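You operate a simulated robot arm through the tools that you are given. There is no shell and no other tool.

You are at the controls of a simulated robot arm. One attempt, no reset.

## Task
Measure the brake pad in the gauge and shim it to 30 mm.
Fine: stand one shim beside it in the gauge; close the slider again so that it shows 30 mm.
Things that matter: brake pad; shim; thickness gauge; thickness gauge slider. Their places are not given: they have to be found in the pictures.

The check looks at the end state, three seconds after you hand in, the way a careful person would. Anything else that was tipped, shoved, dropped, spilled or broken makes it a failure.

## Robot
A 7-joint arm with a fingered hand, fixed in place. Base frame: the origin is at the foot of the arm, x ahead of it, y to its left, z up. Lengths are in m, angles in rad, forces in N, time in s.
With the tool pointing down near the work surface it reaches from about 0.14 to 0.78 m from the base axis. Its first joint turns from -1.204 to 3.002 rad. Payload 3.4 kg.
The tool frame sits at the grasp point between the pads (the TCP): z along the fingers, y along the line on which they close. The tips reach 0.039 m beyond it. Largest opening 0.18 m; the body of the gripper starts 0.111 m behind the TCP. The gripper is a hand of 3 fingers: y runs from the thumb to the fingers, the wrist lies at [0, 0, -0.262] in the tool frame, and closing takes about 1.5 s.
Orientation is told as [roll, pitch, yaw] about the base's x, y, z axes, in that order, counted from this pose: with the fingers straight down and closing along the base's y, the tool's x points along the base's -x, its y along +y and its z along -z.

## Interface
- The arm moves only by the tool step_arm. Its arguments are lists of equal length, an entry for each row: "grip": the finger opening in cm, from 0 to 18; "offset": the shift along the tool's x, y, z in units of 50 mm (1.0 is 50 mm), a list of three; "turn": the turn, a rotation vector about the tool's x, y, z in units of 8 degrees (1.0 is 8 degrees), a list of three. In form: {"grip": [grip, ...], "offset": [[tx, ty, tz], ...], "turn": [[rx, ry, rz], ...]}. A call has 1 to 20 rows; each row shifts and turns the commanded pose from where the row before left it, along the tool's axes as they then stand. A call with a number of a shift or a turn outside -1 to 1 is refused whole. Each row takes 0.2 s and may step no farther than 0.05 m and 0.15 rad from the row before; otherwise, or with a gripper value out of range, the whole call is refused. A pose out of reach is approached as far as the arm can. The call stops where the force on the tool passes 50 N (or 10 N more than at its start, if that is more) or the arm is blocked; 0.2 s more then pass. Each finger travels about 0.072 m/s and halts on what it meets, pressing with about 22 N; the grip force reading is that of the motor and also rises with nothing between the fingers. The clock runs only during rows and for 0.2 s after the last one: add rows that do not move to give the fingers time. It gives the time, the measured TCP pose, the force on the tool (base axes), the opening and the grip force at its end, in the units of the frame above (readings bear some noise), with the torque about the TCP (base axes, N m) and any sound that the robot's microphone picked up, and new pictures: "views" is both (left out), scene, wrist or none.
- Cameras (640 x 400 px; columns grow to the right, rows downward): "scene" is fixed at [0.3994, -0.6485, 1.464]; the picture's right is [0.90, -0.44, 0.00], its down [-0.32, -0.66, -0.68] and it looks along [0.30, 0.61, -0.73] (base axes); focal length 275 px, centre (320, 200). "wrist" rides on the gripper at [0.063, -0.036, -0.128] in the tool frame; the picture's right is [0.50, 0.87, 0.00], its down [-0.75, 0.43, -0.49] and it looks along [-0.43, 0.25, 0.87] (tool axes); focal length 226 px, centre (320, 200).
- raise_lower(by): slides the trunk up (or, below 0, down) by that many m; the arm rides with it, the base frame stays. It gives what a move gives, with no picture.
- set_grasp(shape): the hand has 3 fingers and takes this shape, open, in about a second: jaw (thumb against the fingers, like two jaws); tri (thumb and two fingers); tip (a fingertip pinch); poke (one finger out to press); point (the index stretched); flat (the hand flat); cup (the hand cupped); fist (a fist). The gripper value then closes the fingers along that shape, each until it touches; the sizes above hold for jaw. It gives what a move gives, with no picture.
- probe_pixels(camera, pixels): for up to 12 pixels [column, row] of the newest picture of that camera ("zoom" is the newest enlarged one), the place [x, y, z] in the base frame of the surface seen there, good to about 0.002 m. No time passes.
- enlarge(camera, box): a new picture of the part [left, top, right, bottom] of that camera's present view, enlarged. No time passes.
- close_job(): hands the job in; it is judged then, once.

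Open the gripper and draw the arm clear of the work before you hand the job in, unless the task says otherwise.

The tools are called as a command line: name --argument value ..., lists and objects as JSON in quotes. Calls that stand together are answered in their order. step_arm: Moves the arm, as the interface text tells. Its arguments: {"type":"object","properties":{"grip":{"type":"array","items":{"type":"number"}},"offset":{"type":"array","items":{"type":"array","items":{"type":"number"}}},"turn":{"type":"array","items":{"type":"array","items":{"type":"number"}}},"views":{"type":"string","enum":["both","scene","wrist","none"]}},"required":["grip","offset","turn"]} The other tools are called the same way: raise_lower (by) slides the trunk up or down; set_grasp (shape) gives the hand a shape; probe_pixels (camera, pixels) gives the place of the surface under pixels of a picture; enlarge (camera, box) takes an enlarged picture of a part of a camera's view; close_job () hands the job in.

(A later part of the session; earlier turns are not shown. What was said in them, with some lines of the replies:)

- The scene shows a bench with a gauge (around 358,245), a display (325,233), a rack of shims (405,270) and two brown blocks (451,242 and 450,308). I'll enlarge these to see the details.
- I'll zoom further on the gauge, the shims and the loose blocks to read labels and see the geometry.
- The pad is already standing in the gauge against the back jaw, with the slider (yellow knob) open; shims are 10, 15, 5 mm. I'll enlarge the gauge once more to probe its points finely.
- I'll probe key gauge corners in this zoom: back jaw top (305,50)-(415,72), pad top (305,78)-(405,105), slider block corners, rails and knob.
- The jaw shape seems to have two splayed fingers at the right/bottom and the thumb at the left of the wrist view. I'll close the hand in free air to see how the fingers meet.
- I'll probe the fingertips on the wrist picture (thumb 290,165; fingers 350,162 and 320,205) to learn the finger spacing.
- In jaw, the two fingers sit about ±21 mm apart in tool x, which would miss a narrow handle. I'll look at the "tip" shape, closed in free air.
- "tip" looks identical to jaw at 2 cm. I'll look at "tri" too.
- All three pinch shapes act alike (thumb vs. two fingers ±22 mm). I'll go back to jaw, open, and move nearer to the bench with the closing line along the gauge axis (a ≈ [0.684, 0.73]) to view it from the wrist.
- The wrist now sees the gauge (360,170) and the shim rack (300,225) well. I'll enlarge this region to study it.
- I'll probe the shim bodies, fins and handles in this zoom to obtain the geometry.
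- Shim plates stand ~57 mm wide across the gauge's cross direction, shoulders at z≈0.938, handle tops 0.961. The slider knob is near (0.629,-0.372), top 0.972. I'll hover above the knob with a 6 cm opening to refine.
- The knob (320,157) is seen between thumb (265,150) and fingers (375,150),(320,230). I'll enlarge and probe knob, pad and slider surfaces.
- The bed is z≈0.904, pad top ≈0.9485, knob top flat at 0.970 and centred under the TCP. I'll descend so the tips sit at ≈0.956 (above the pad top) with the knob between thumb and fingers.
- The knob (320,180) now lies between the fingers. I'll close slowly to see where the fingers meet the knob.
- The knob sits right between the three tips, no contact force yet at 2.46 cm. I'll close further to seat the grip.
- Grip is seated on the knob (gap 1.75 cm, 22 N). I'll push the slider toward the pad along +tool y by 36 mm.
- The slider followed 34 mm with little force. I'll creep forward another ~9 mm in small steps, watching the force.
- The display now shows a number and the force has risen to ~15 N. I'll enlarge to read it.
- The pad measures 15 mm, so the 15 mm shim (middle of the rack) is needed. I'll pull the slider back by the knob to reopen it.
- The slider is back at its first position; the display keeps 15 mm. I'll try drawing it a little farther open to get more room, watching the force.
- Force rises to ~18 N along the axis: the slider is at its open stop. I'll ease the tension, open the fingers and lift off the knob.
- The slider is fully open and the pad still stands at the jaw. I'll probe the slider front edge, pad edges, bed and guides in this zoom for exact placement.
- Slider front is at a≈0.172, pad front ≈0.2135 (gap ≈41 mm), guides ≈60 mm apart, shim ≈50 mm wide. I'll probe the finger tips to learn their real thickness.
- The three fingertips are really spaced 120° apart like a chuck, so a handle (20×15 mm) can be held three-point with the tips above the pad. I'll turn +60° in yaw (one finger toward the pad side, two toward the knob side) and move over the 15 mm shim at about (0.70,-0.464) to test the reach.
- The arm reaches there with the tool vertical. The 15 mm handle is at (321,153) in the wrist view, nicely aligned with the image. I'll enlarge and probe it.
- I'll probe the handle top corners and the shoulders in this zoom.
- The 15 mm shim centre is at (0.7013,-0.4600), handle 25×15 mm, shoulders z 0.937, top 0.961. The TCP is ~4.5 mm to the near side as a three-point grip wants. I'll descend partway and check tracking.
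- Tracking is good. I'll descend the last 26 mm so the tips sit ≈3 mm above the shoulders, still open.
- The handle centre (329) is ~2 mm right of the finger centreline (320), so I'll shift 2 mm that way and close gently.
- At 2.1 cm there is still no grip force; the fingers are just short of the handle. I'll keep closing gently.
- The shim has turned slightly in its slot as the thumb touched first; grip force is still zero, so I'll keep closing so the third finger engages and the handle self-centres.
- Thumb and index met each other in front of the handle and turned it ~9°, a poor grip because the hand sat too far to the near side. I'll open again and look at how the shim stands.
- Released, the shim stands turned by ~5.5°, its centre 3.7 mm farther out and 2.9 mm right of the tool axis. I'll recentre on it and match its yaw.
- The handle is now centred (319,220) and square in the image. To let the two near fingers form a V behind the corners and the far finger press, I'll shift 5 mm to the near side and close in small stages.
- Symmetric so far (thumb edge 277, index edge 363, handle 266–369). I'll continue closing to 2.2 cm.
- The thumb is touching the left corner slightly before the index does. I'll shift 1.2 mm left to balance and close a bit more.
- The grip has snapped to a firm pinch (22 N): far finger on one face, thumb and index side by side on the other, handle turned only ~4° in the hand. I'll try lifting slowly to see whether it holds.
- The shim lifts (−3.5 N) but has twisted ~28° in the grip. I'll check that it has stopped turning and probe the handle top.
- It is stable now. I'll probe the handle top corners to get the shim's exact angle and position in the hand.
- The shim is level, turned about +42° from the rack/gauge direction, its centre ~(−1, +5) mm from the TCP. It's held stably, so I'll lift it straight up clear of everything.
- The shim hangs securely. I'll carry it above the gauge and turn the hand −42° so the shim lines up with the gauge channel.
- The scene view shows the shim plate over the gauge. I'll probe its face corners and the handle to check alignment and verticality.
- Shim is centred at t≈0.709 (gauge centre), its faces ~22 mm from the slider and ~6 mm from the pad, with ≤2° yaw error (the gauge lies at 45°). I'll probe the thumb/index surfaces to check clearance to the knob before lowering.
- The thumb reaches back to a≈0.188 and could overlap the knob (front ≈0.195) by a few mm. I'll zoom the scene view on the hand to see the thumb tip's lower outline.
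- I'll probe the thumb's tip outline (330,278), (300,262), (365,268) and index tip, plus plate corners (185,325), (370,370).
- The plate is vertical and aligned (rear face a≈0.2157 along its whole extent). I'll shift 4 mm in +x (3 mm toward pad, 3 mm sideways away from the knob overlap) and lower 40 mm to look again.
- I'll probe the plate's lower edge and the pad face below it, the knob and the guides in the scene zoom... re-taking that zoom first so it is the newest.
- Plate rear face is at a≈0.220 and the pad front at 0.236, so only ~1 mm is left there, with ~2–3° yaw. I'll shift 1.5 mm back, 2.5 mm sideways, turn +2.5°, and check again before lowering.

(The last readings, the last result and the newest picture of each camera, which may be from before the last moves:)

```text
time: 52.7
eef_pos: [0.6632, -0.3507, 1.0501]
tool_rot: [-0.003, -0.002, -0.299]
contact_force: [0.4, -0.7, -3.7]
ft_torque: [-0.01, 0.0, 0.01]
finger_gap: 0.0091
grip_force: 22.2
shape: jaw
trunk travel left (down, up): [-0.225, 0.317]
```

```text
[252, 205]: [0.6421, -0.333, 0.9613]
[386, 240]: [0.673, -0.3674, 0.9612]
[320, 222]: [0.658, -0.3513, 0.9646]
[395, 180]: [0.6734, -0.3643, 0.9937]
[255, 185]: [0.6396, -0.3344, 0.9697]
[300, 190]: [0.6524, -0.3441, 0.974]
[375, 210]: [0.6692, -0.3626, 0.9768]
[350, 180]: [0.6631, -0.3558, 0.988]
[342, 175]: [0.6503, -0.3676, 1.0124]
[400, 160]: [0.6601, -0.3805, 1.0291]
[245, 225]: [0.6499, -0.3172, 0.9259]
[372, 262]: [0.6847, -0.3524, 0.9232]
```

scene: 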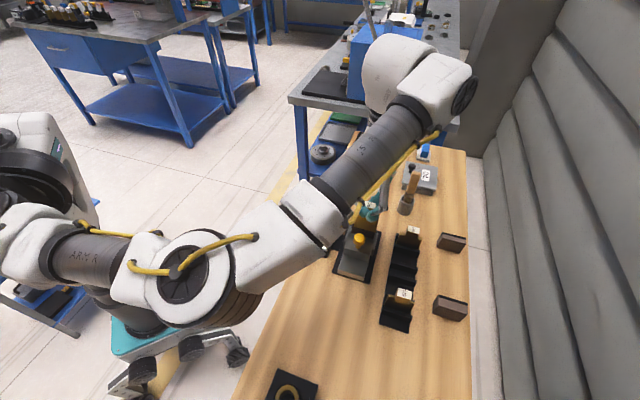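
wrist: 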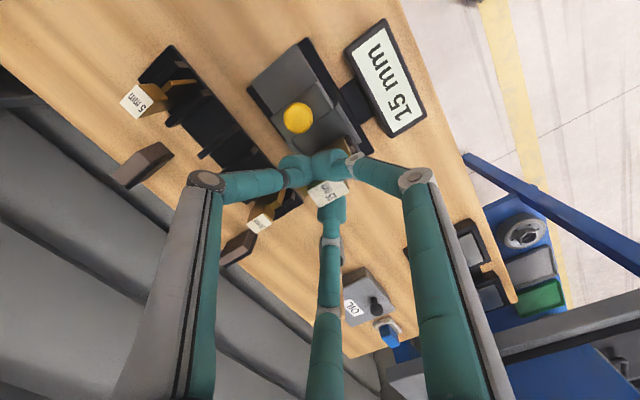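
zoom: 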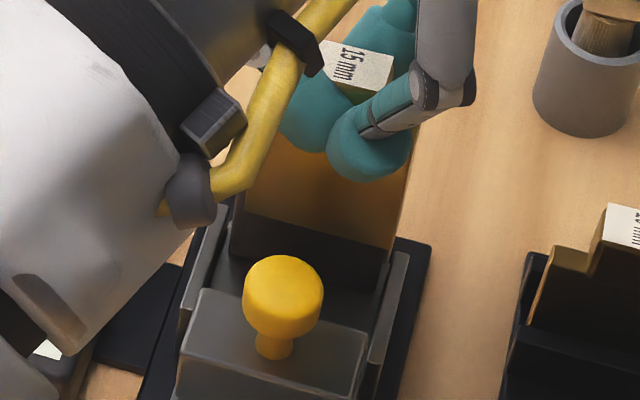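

The plate is now square, rear face at a≈0.217, t-centre ≈0.7125, ~4 mm off the pad and thumb ~10 mm clear of the knob. I'll lower 36 mm into the channel.

step_arm --grip '[0, 0, 0, 0, 0, 0, 0]' --offset '[[0, 0, 0.12], [0, 0, 0.12], [0, 0, 0.12], [0, 0, 0.12], [0, 0, 0.12], [0, 0, 0.12], [0, 0, 0]]' --turn '[[0, 0, 0], [0, 0, 0], [0, 0, 0], [0, 0, 0], [0, 0, 0], [0, 0, 0], [0, 0, 0]]'

enlarge --camera "scene" --box '[335, 200, 395, 260]'

enlarge --camera "wrist" --box '[240, 90, 400, 250]'

```text
time: 54.3
eef_pos: [0.6616, -0.3503, 1.0148]
tool_rot: [-0.001, -0.002, -0.3]
contact_force: [0.3, 0.9, -3.6]
ft_torque: [-0.03, 0.01, 0.02]
finger_gap: 0.0089
grip_force: 22.3
shape: jaw
trunk travel left (down, up): [-0.225, 0.317]
```

scene: 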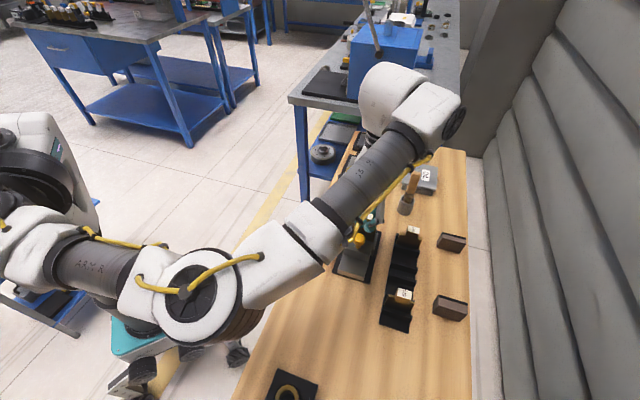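
wrist: 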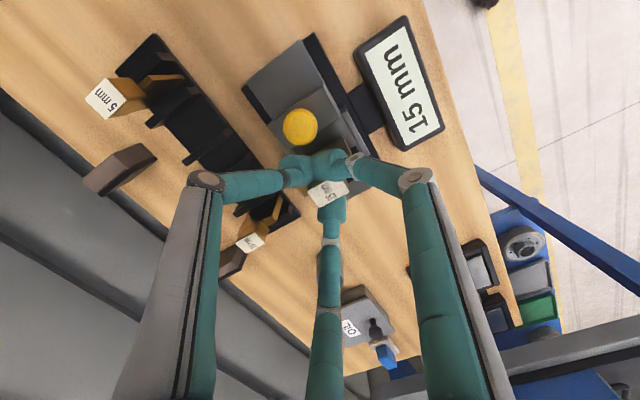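

```text
6.67 times, centred on (365, 230) of scene
```

zoom: 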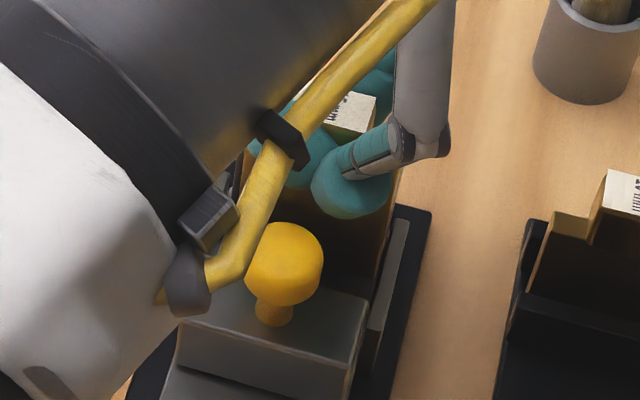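

```text
2.50 times, centred on (320, 170) of wrist
```

zoom: 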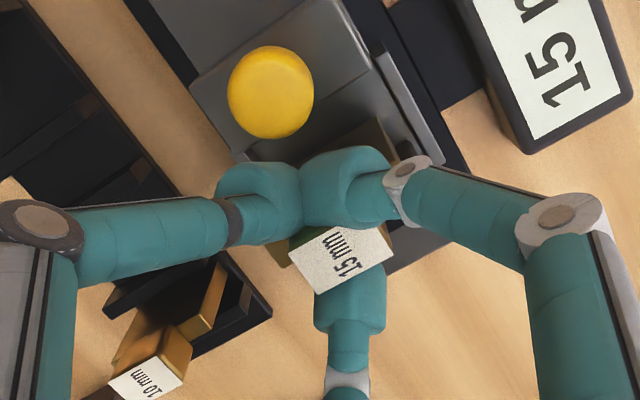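

No contact so far (−3.6 N, just the shim's weight). I'll lower 12 mm more, then creep to touchdown.

step_arm --grip '[0, 0, 0, 0, 0]' --offset '[[0, 0, 0.08], [0, 0, 0.08], [0, 0, 0.08], [0, 0, 0.04], [0, 0, 0]]' --turn '[[0, 0, 0], [0, 0, 0], [0, 0, 0], [0, 0, 0], [0, 0, 0]]' --views "wrist"

enlarge --camera "wrist" --box '[250, 100, 390, 240]'

```text
time: 55.5
eef_pos: [0.6623, -0.3527, 0.9987]
tool_rot: [-0.002, 0.0, -0.301]
contact_force: [-0.5, -0.4, -3.4]
ft_torque: [-0.02, -0.02, 0.03]
finger_gap: 0.0089
grip_force: 21.7
shape: jaw
trunk travel left (down, up): [-0.225, 0.317]
```

wrist: 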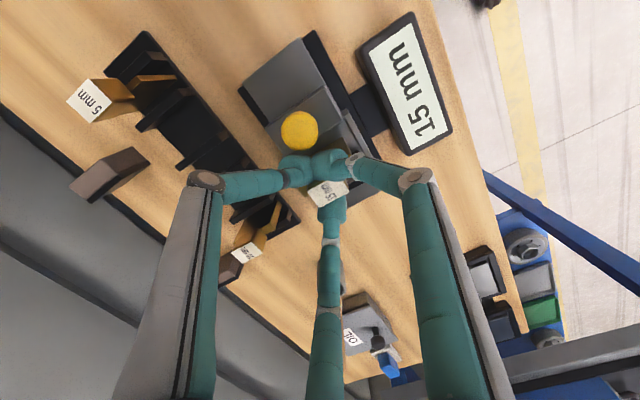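

```text
2.86 times, centred on (320, 170) of wrist
```

zoom: 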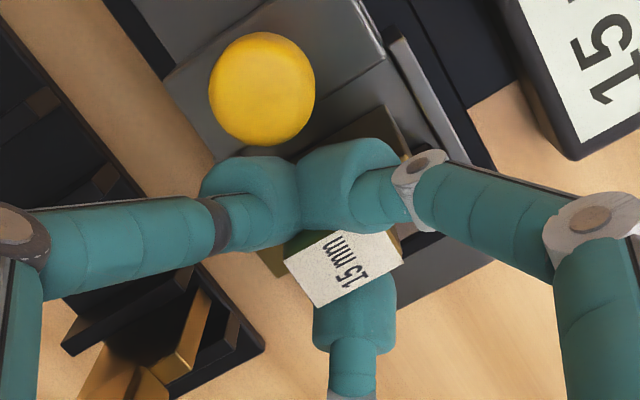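

Still free. I'll creep down 1 mm at a time for 3 mm and watch the vertical force.

step_arm --grip '[0, 0, 0, 0]' --offset '[[0, 0, 0.02], [0, 0, 0.02], [0, 0, 0.02], [0, 0, 0]]' --turn '[[0, 0, 0], [0, 0, 0], [0, 0, 0], [0, 0, 0]]' --views "none"

```text
time: 56.5
eef_pos: [0.6629, -0.3517, 0.9994]
tool_rot: [-0.002, -0.003, -0.301]
contact_force: [0.7, -1.7, 1.3]
ft_torque: [0.0, 0.02, 0.03]
finger_gap: 0.0089
grip_force: 22.8
shape: jaw
trunk travel left (down, up): [-0.225, 0.317]
```

The vertical force flipped from −3.4 to +1.3 N: touchdown. I'll probe the handle top to confirm it is on the bed (expected z≈0.978).

step_arm --grip '[0]' --offset '[[0, 0, 0]]' --turn '[[0, 0, 0]]'

enlarge --camera "wrist" --box '[270, 130, 370, 220]'

```text
time: 56.9
eef_pos: [0.6621, -0.3509, 0.9982]
tool_rot: [-0.002, -0.004, -0.302]
contact_force: [1.1, -1.4, 3.6]
ft_torque: [-0.03, -0.03, -0.02]
finger_gap: 0.009
grip_force: 21.8
shape: jaw
trunk travel left (down, up): [-0.225, 0.317]
```

scene: 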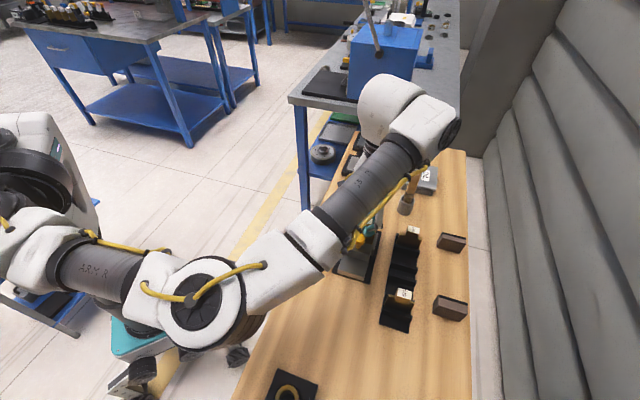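
wrist: 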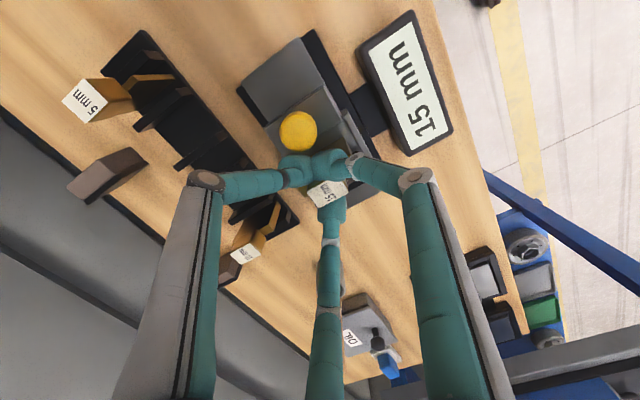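

```text
4.44 times, centred on (320, 175) of wrist
```

zoom: 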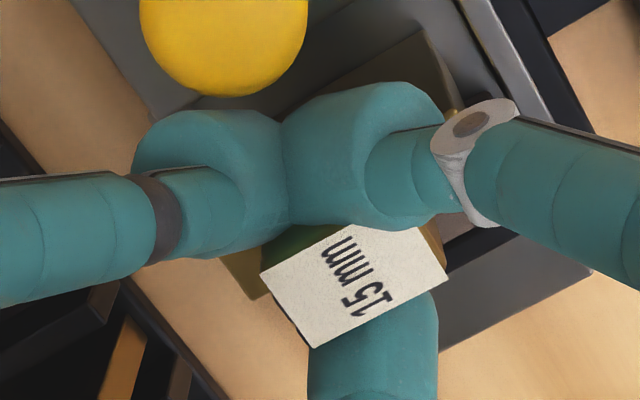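

probe_pixels --camera "zoom" --pixels '[[266, 277], [314, 342], [442, 275], [350, 285], [378, 308], [290, 310], [410, 100], [425, 50], [380, 80], [445, 90], [340, 85], [470, 225]]'

```text
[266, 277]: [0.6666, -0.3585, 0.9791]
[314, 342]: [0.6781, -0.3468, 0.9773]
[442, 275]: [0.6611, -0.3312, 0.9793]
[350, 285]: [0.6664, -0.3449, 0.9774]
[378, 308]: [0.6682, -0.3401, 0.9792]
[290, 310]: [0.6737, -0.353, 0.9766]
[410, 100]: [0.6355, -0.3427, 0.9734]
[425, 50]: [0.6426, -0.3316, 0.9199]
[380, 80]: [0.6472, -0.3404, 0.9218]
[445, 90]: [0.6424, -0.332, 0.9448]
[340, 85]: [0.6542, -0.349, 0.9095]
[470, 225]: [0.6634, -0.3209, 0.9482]
```

The handle top reads z≈0.978 so the shim stands on the bed, ~3 mm off the pad. I'll open all fingers at once to 4 cm (small, to avoid the knob) and look.

step_arm --grip '[4, 4, 4, 4]' --offset '[[0, 0, 0], [0, 0, 0], [0, 0, 0], [0, 0, 0]]' --turn '[[0, 0, 0], [0, 0, 0], [0, 0, 0], [0, 0, 0]]'

enlarge --camera "wrist" --box '[250, 100, 390, 240]'

```text
time: 57.9
eef_pos: [0.6631, -0.3491, 0.9975]
tool_rot: [-0.001, -0.003, -0.3]
contact_force: [-0.5, -0.4, 0.1]
ft_torque: [-0.01, 0.0, 0.01]
finger_gap: 0.0398
grip_force: 0.1
shape: jaw
trunk travel left (down, up): [-0.225, 0.317]
```

scene: 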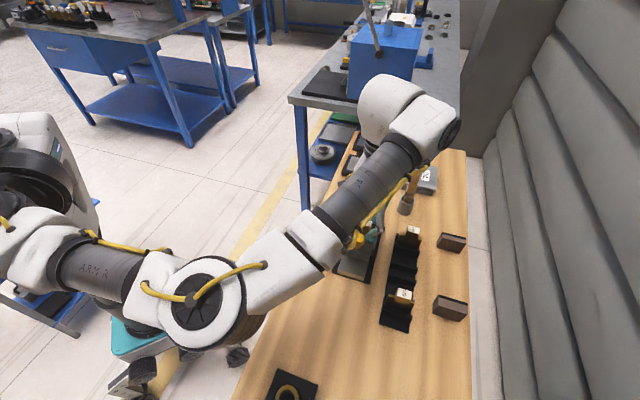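
wrist: 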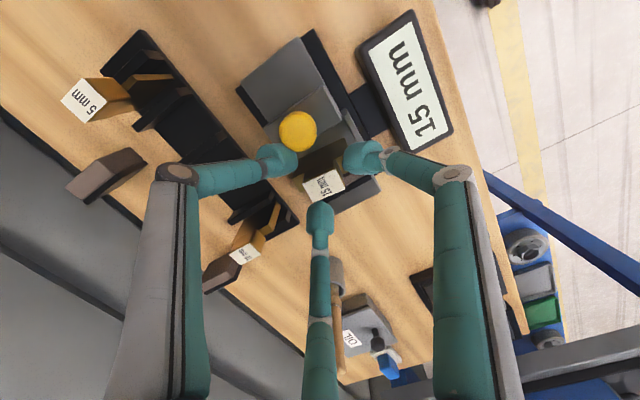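

```text
2.86 times, centred on (320, 170) of wrist
```

zoom: 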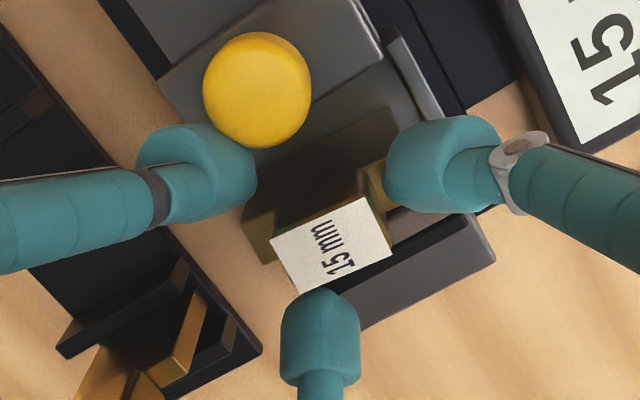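

The shim stands free; the fingers surround it without force. I'll lift straight up slowly 20 mm and check it stays.

step_arm --grip '[4, 4, 4, 4, 4]' --offset '[[0, 0, -0.1], [0, 0, -0.1], [0, 0, -0.1], [0, 0, -0.1], [0, 0, 0]]' --turn '[[0, 0, 0], [0, 0, 0], [0, 0, 0], [0, 0, 0], [0, 0, 0]]'

enlarge --camera "wrist" --box '[250, 100, 390, 240]'

```text
time: 59.1
eef_pos: [0.6639, -0.3519, 1.0171]
tool_rot: [0.001, -0.003, -0.3]
contact_force: [0.9, -0.5, 0.0]
ft_torque: [-0.01, -0.04, -0.02]
finger_gap: 0.0398
grip_force: 0.1
shape: jaw
trunk travel left (down, up): [-0.225, 0.317]
```

scene: 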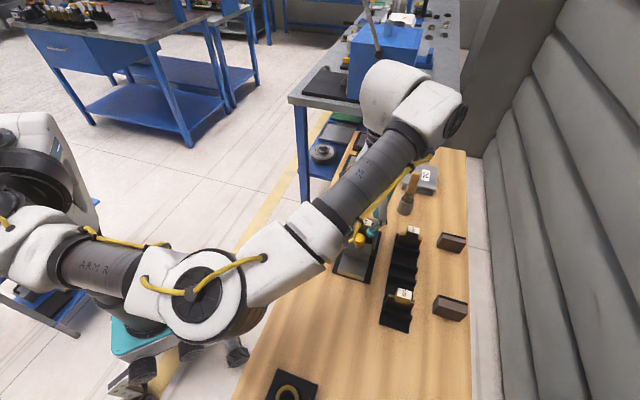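
wrist: 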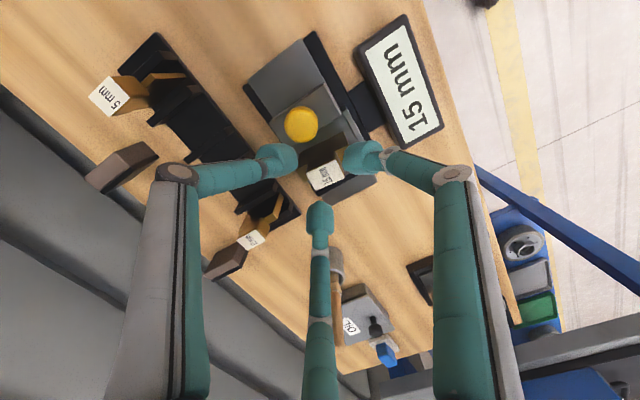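

```text
2.86 times, centred on (320, 170) of wrist
```

zoom: 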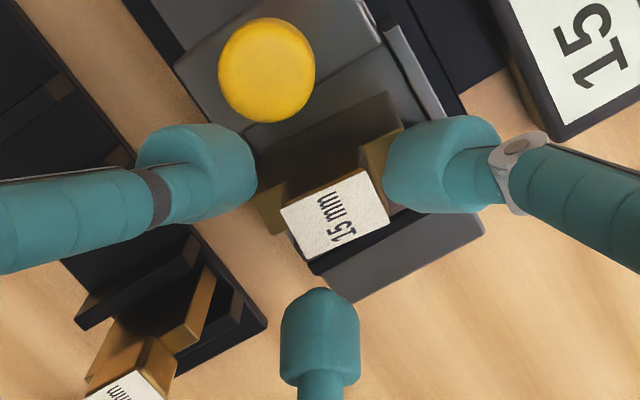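

The shim is standing by itself beside the pad. I'll lift away, turn to yaw −45° (thumb to the near side) and position above so the thumb will come down behind the knob.

step_arm --grip '[4, 4, 4, 4, 6, 6, 6, 6, 6, 6, 6]' --offset '[[0, 0, -0.4], [0, 0, -0.4], [0, 0, -0.4], [0, 0, -0.46], [0, 0, 0], [0, 0, 0], [0, 0, 0], [0, 0, 0], [0.093, -0.311, 0], [0.093, -0.311, 0], [0, 0, 0]]' --turn '[[0, 0, 0], [0, 0, 0], [0, 0, 0], [0, 0, 0], [0, 0, 0.868], [0, 0, 0.868], [0, 0, 0.868], [0, 0, 0.868], [0, 0, 0], [0, 0, 0], [0, 0, 0]]'

enlarge --camera "wrist" --box '[230, 70, 410, 250]'

enlarge --camera "scene" --box '[320, 190, 400, 280]'

```text
time: 61.5
eef_pos: [0.6353, -0.3657, 1.1006]
tool_rot: [-0.002, -0.002, -0.781]
contact_force: [-1.1, 0.0, -0.2]
ft_torque: [0.0, 0.02, 0.02]
finger_gap: 0.0595
grip_force: 0.1
shape: jaw
trunk travel left (down, up): [-0.225, 0.317]
```

scene: 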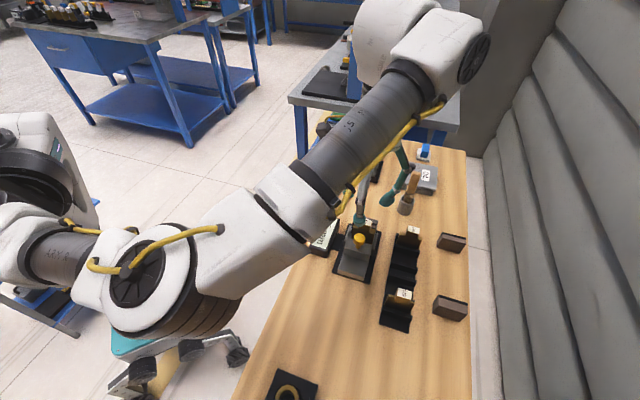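
wrist: 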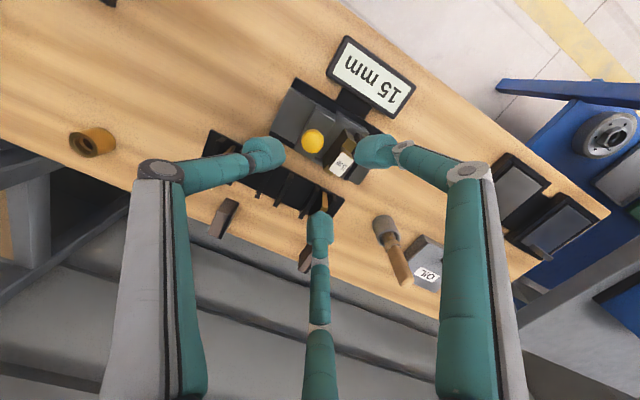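

```text
2.22 times, centred on (320, 160) of wrist
```

zoom: 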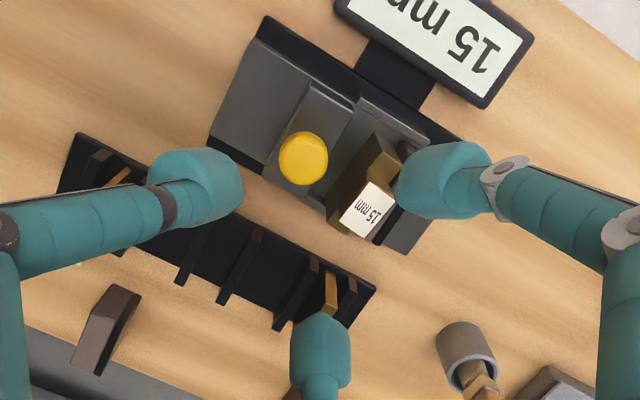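

```text
4.44 times, centred on (360, 235) of scene
```

zoom: 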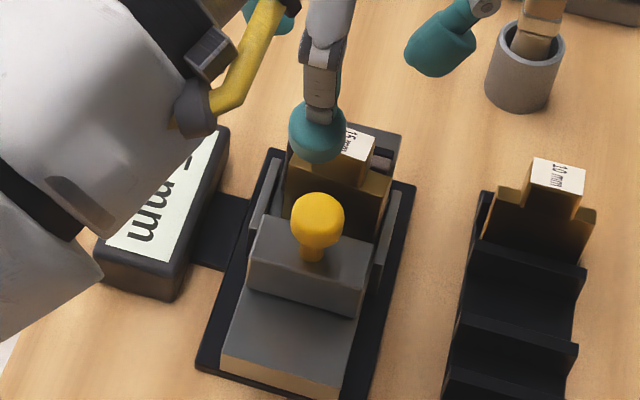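

The shim stands parallel between pad and slider. I'll descend with the thumb ~10 mm behind the knob, tips at z≈0.959.

step_arm --grip '[6, 6, 6, 6, 6, 6, 6]' --offset '[[0, 0, 0.4], [0, 0, 0.4], [0, 0, 0.4], [0, 0, 0.4], [0, 0, 0.3], [0, 0, 0.14], [0, 0, 0]]' --turn '[[0, 0, 0], [0, 0, 0], [0, 0, 0], [0, 0, 0], [0, 0, 0], [0, 0, 0], [0, 0, 0]]'

enlarge --camera "wrist" --box '[230, 90, 410, 270]'

```text
time: 63.1
eef_pos: [0.6321, -0.3663, 0.9986]
tool_rot: [0.0, -0.004, -0.783]
contact_force: [-0.5, 0.5, 0.6]
ft_torque: [0.02, -0.01, -0.02]
finger_gap: 0.0596
grip_force: 0.0
shape: jaw
trunk travel left (down, up): [-0.225, 0.317]
```

scene: 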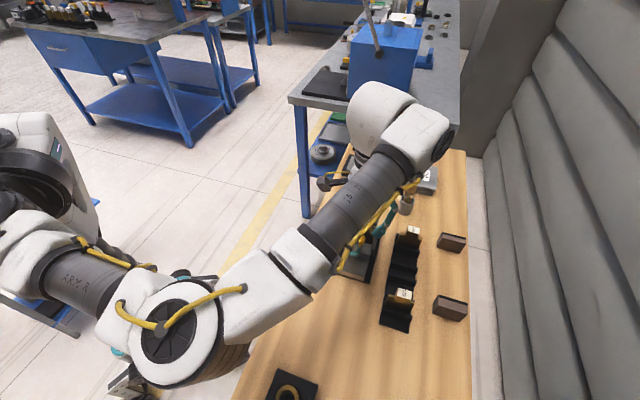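
wrist: 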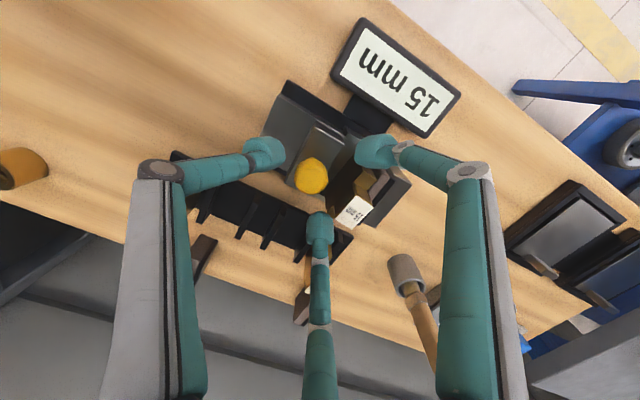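

```text
2.22 times, centred on (320, 180) of wrist
```

zoom: 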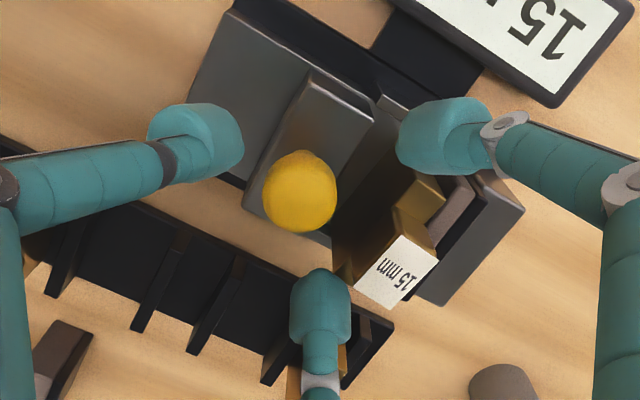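

The thumb (195,145) is lined up behind the knob (300,190). I'll push +tool y ~30 mm at moderate speed.

step_arm --grip '[6, 6, 6, 6, 6, 6, 6]' --offset '[[0, 0.1, 0], [0, 0.1, 0], [0, 0.1, 0], [0, 0.1, 0], [0, 0.1, 0], [0, 0.1, 0], [0, 0, 0]]' --turn '[[0, 0, 0], [0, 0, 0], [0, 0, 0], [0, 0, 0], [0, 0, 0], [0, 0, 0], [0, 0, 0]]' --views "wrist"

enlarge --camera "wrist" --box '[230, 70, 410, 250]'

```text
time: 64.7
eef_pos: [0.6547, -0.3452, 0.998]
tool_rot: [0.0, -0.004, -0.784]
contact_force: [-1.5, -0.6, 0.7]
ft_torque: [-0.05, 0.05, -0.01]
finger_gap: 0.0617
grip_force: 0.0
shape: jaw
trunk travel left (down, up): [-0.225, 0.317]
```

wrist: 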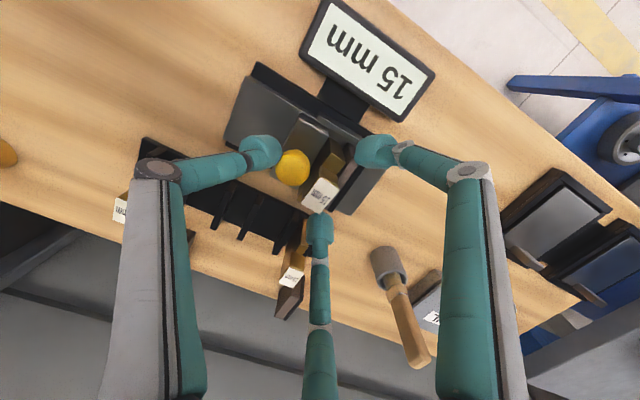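

```text
2.22 times, centred on (320, 160) of wrist
```

zoom: 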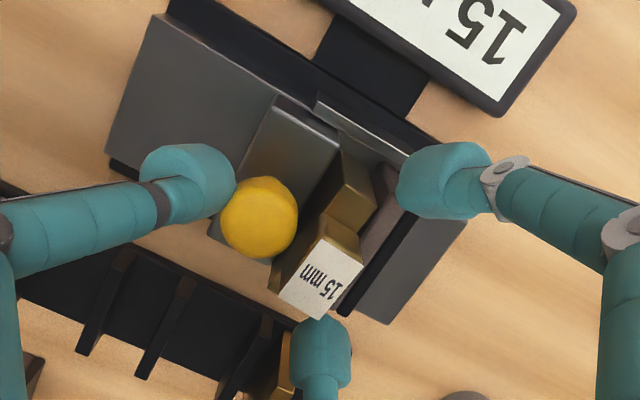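

The slider moves with the thumb and is nearly at the shim. I'll creep on 8 mm in small steps, watching the force and display.

step_arm --grip '[6, 6, 6, 6, 6]' --offset '[[0, 0.04, 0], [0, 0.04, 0], [0, 0.04, 0], [0, 0.04, 0], [0, 0, 0]]' --turn '[[0, 0, 0], [0, 0, 0], [0, 0, 0], [0, 0, 0], [0, 0, 0]]' --views "wrist"

enlarge --camera "wrist" --box '[230, 70, 410, 250]'

```text
time: 65.9
eef_pos: [0.6604, -0.3383, 0.9975]
tool_rot: [0.0, -0.002, -0.784]
contact_force: [-2.1, -1.3, 0.5]
ft_torque: [-0.04, 0.07, -0.06]
finger_gap: 0.0622
grip_force: 0.0
shape: jaw
trunk travel left (down, up): [-0.225, 0.317]
```

wrist: 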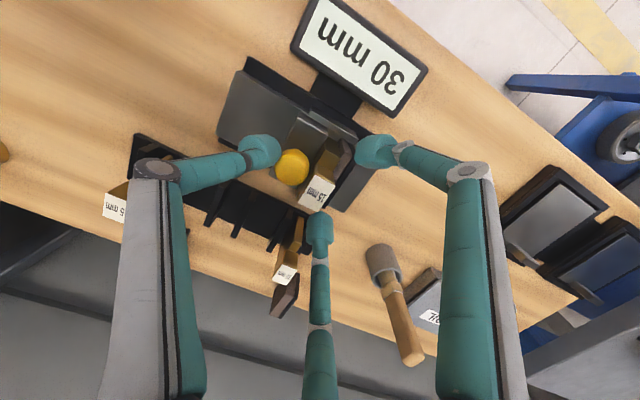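

```text
2.22 times, centred on (320, 160) of wrist
```

zoom: 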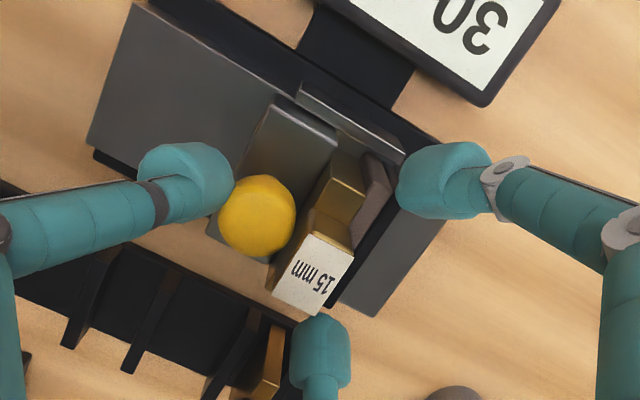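

The display now shows 30 mm. I'll zoom in closely on the gauge to check the pad, shim and slider faces.

enlarge --camera "wrist" --box '[270, 100, 370, 220]'

enlarge --camera "wrist" --box '[285, 0, 435, 120]'

```text
3.33 times, centred on (320, 160) of wrist
```

zoom: 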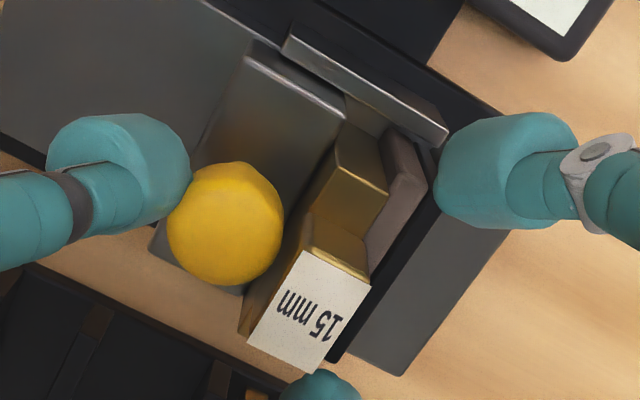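

```text
3.33 times, centred on (360, 60) of wrist
```

zoom: 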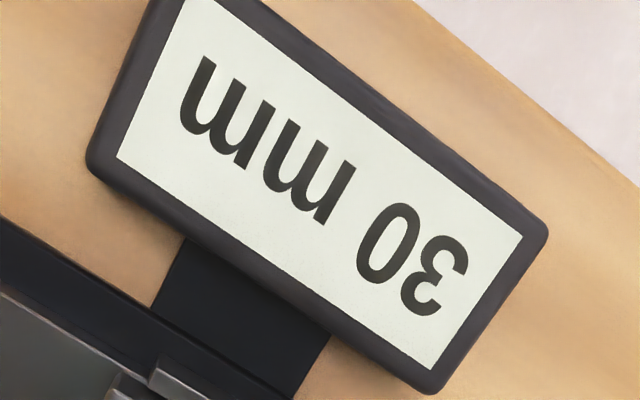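

The display clearly reads 30 mm at only ~2.5 N push. I'll press 2 mm more to make sure the slider is firmly closed and the reading stays.

step_arm --grip '[6, 6, 6]' --offset '[[0, 0.02, 0], [0, 0.02, 0], [0, 0, 0]]' --turn '[[0, 0, 0], [0, 0, 0], [0, 0, 0]]' --views "wrist"

enlarge --camera "wrist" --box '[270, 90, 370, 220]'

```text
time: 66.7
eef_pos: [0.6609, -0.3383, 0.9984]
tool_rot: [-0.001, -0.002, -0.784]
contact_force: [-2.9, -2.3, 0.8]
ft_torque: [-0.03, 0.09, -0.03]
finger_gap: 0.0629
grip_force: 0.0
shape: jaw
trunk travel left (down, up): [-0.225, 0.317]
```

wrist: 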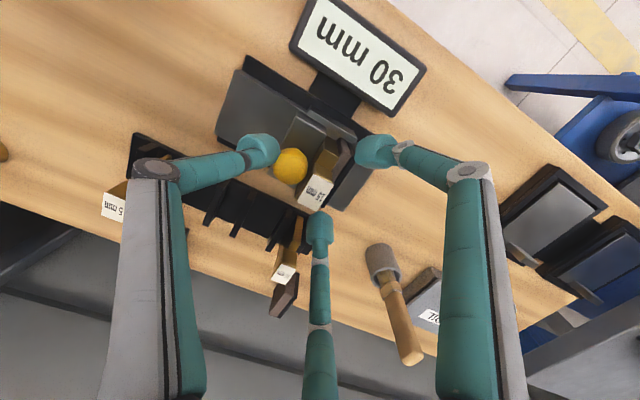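

```text
3.08 times, centred on (320, 155) of wrist
```

zoom: 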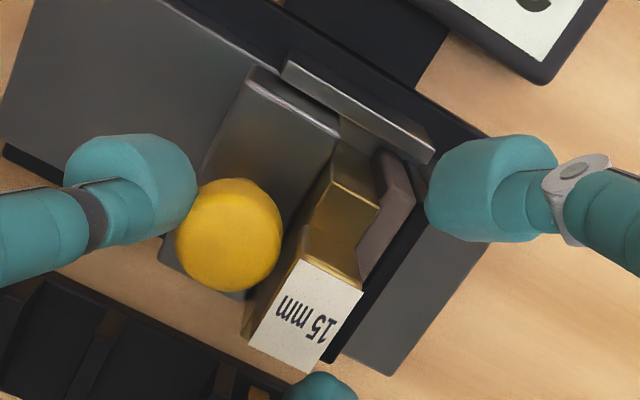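

The reading stays 30 mm with ~3.7 N; the thumb is yielding slightly, so the slider is stopped. I'll press another 4 mm of command to seat the faces firmly.

step_arm --grip '[6, 6, 6, 6]' --offset '[[0, 0.04, 0], [0, 0.04, 0], [0, 0, 0], [0, 0, 0]]' --turn '[[0, 0, 0], [0, 0, 0], [0, 0, 0], [0, 0, 0]]' --views "wrist"

enlarge --camera "wrist" --box '[270, 90, 370, 220]'

```text
time: 67.7
eef_pos: [0.6627, -0.3359, 0.9983]
tool_rot: [0.001, -0.003, -0.783]
contact_force: [-4.6, -3.8, 3.3]
ft_torque: [-0.17, 0.22, -0.05]
finger_gap: 0.0665
grip_force: 0.0
shape: jaw
trunk travel left (down, up): [-0.225, 0.317]
```

wrist: 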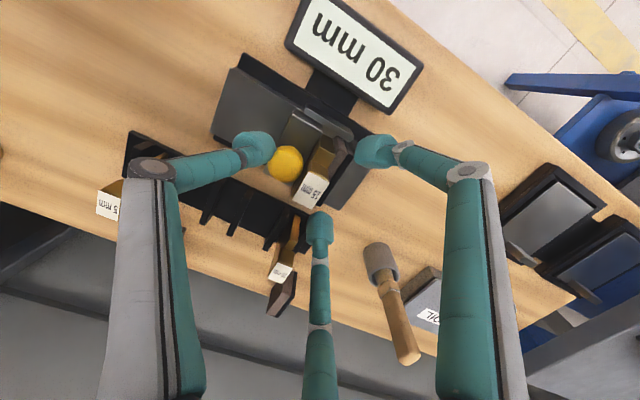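

```text
3.08 times, centred on (320, 155) of wrist
```

zoom: 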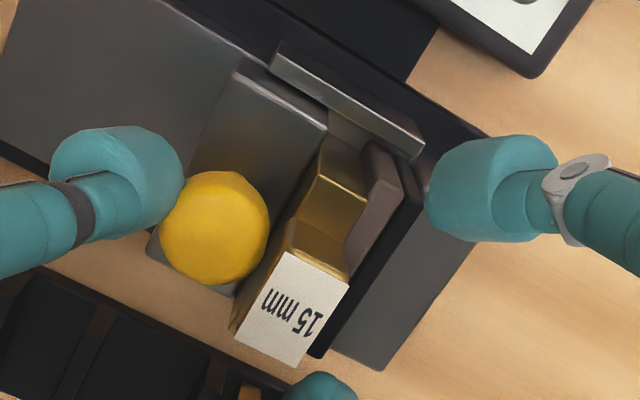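

Reading is steady at 30 mm with ~6 N and all faces seated. I'll open the fingers to 9 cm to leave the knob and handle, then lift straight up.

step_arm --grip '[7.5, 9, 9, 9, 9, 9, 9, 9, 9]' --offset '[[0, 0, 0], [0, 0, 0], [0, 0, 0], [0, 0, -0.1], [0, 0, -0.3], [0, 0, -0.5], [0, 0, -0.6], [0, 0, -0.6], [0, 0, 0]]' --turn '[[0, 0, 0], [0, 0, 0], [0, 0, 0], [0, 0, 0], [0, 0, 0], [0, 0, 0], [0, 0, 0], [0, 0, 0], [0, 0, 0]]'

enlarge --camera "wrist" --box '[240, 70, 400, 230]'

enlarge --camera "scene" --box '[310, 190, 410, 290]'

```text
time: 69.7
eef_pos: [0.6647, -0.3333, 1.1031]
tool_rot: [-0.003, -0.002, -0.784]
contact_force: [-0.4, 0.4, 0.1]
ft_torque: [0.0, 0.05, 0.01]
finger_gap: 0.0893
grip_force: 0.0
shape: jaw
trunk travel left (down, up): [-0.225, 0.317]
```

scene: 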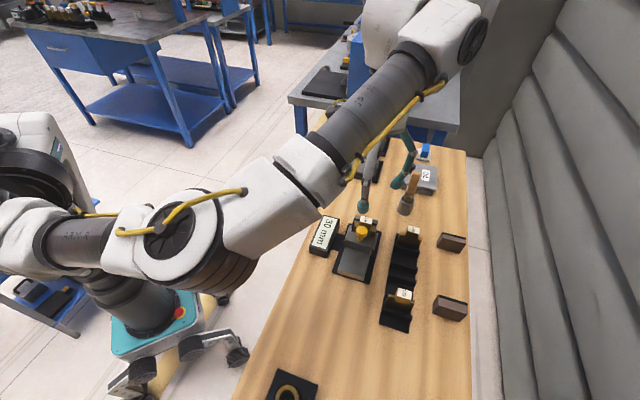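
wrist: 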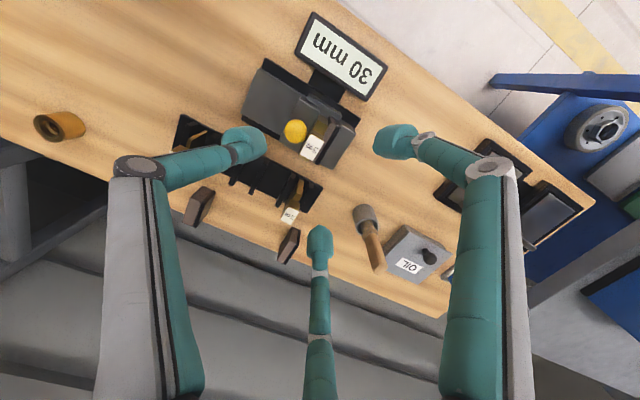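

```text
2.50 times, centred on (320, 150) of wrist
```

zoom: 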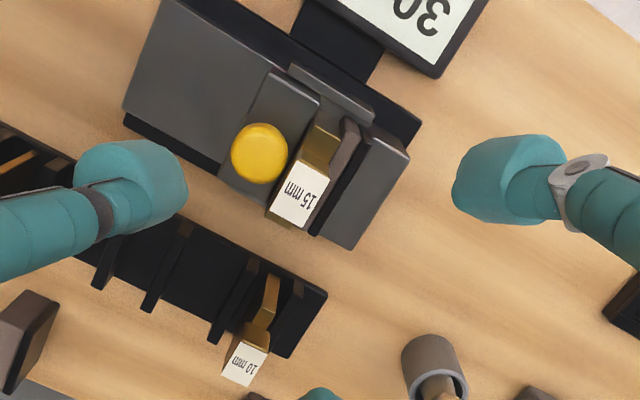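

```text
4.00 times, centred on (360, 240) of scene
```

zoom: 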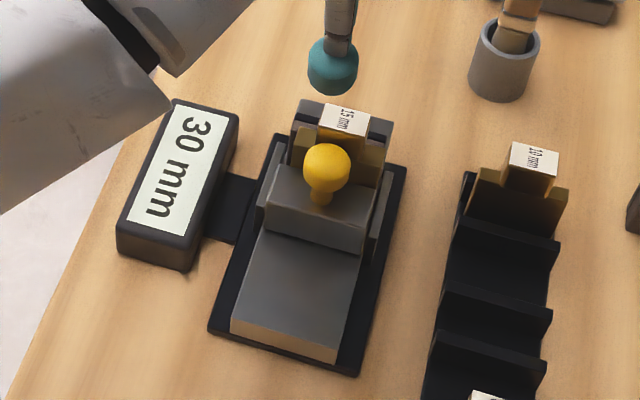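

All stands: display 30 mm, slider against shim, shim against pad; the other shims are untouched. I'll draw the arm up and back, clear of the work, and look once more.

step_arm --grip '[9, 9, 9, 9, 9, 9, 9, 9]' --offset '[[0, 0, -0.6], [0, 0, -0.6], [0, 0, -0.6], [0, -0.3, -0.3], [0.5, -0.3, 0], [0.7, -0.3, 0], [0.7, -0.3, 0], [0.7, -0.3, 0]]' --turn '[[0, 0, 0], [0, 0, 0], [0, 0, 0], [0, 0, 0], [0, 0, 0], [0, 0, 0], [0, 0, 0], [0, 0, 0]]'

enlarge --camera "scene" --box '[310, 190, 410, 290]'

enlarge --camera "scene" --box '[300, 130, 480, 340]'

```text
time: 71.5
eef_pos: [0.5156, -0.2944, 1.2092]
tool_rot: [-0.001, -0.004, -0.786]
contact_force: [-1.2, 0.6, -0.5]
ft_torque: [0.03, -0.05, 0.0]
finger_gap: 0.0895
grip_force: 0.1
shape: jaw
trunk travel left (down, up): [-0.225, 0.317]
```

scene: 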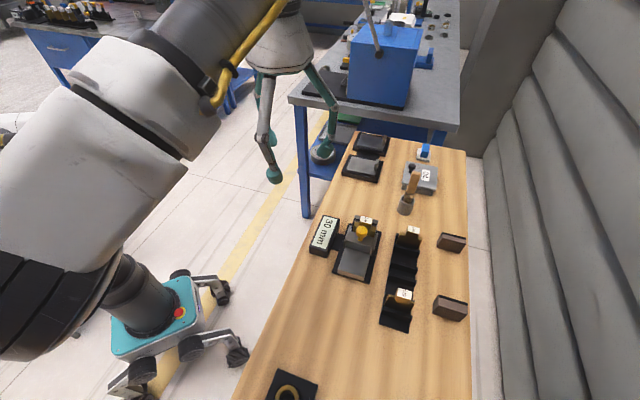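
wrist: 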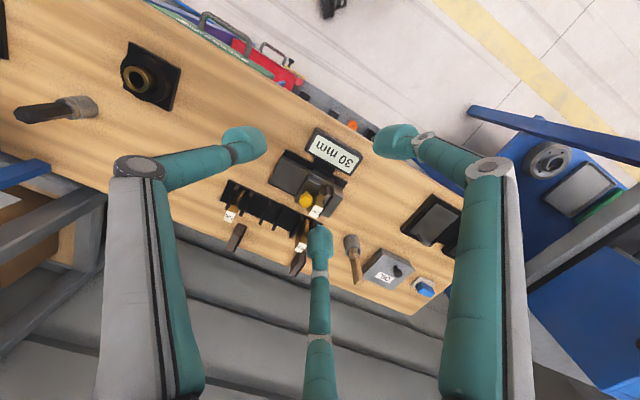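

```text
4.00 times, centred on (360, 240) of scene
```

zoom: 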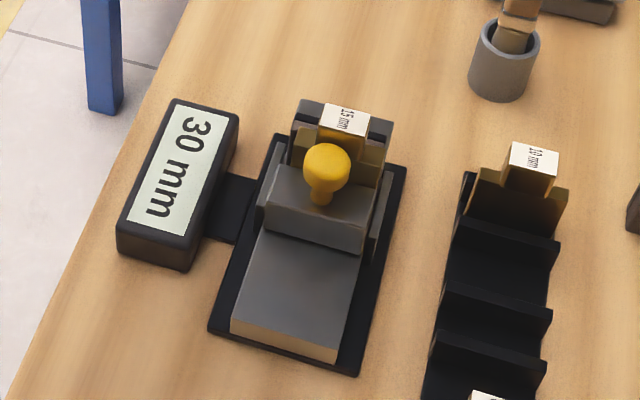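

```text
1.90 times, centred on (390, 235) of scene
```

zoom: 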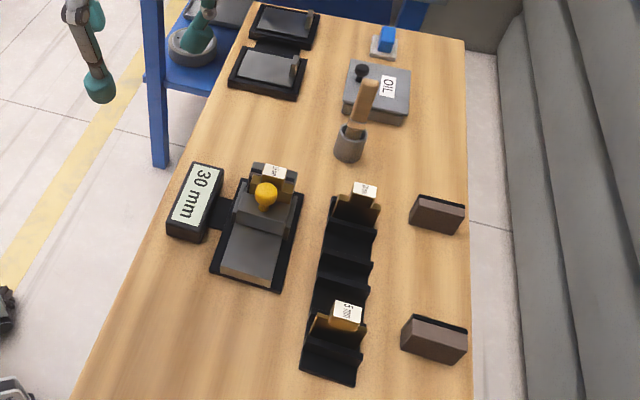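

The bench is orderly: display 30 mm, slider closed on shim and pad, other items untouched, arm clear. I'll open the hand fully before handing in.

step_arm --grip '[14, 18, 18, 18]' --offset '[[0, 0, 0], [0, 0, 0], [0, 0, 0], [0, 0, 0]]' --turn '[[0, 0, 0], [0, 0, 0], [0, 0, 0], [0, 0, 0]]' --views "scene"

enlarge --camera "scene" --box '[330, 200, 390, 260]'

```text
time: 72.5
eef_pos: [0.5192, -0.2952, 1.2077]
tool_rot: [0.001, -0.001, -0.783]
contact_force: [0.8, 0.8, -0.2]
ft_torque: [0.03, 0.02, -0.03]
finger_gap: 0.1798
grip_force: 0.1
shape: jaw
trunk travel left (down, up): [-0.225, 0.317]
```

scene: 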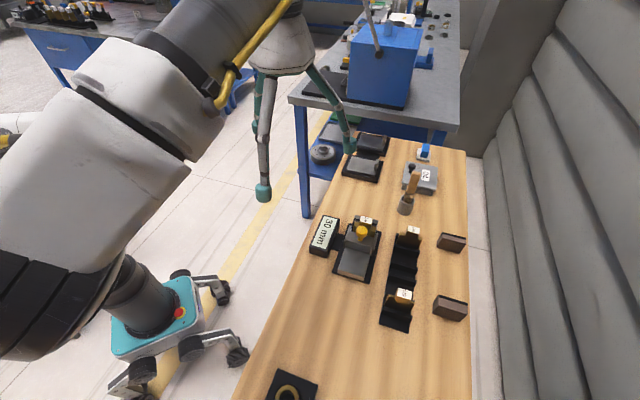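

```text
6.67 times, centred on (360, 230) of scene
```

zoom: 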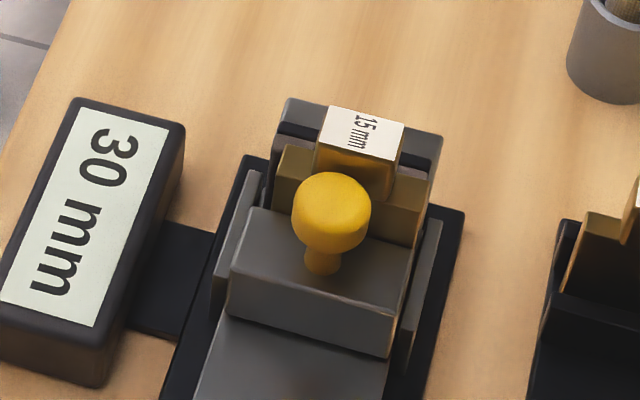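

The final view shows the shim upright between the closed slider and the pad, display 30 mm, hand open and clear. I hand the job in.

close_job

```text
The job is handed in.
```

The gauge reads 30 mm with the brake pad and one shim in it, and I've handed the job in. I don't know the check's verdict yet.

- **Measurement:** closing the slider on the pad alone showed 15 mm, so I used the 15 mm shim.
- **Shim:** it stands upright on the gauge bed beside the pad. It twisted in the grip when I first lifted it, so I realigned it with the channel before setting it down.
- **Slider:** I closed it again until the display showed 30 mm, then pressed to about 6 N. The reading stayed at 30 mm after I let go.
- **Everything else:** the 5 mm and 10 mm shims, the loose pads and the other items on the bench look undisturbed in the last picture. The hand is open and the arm is clear of the work.
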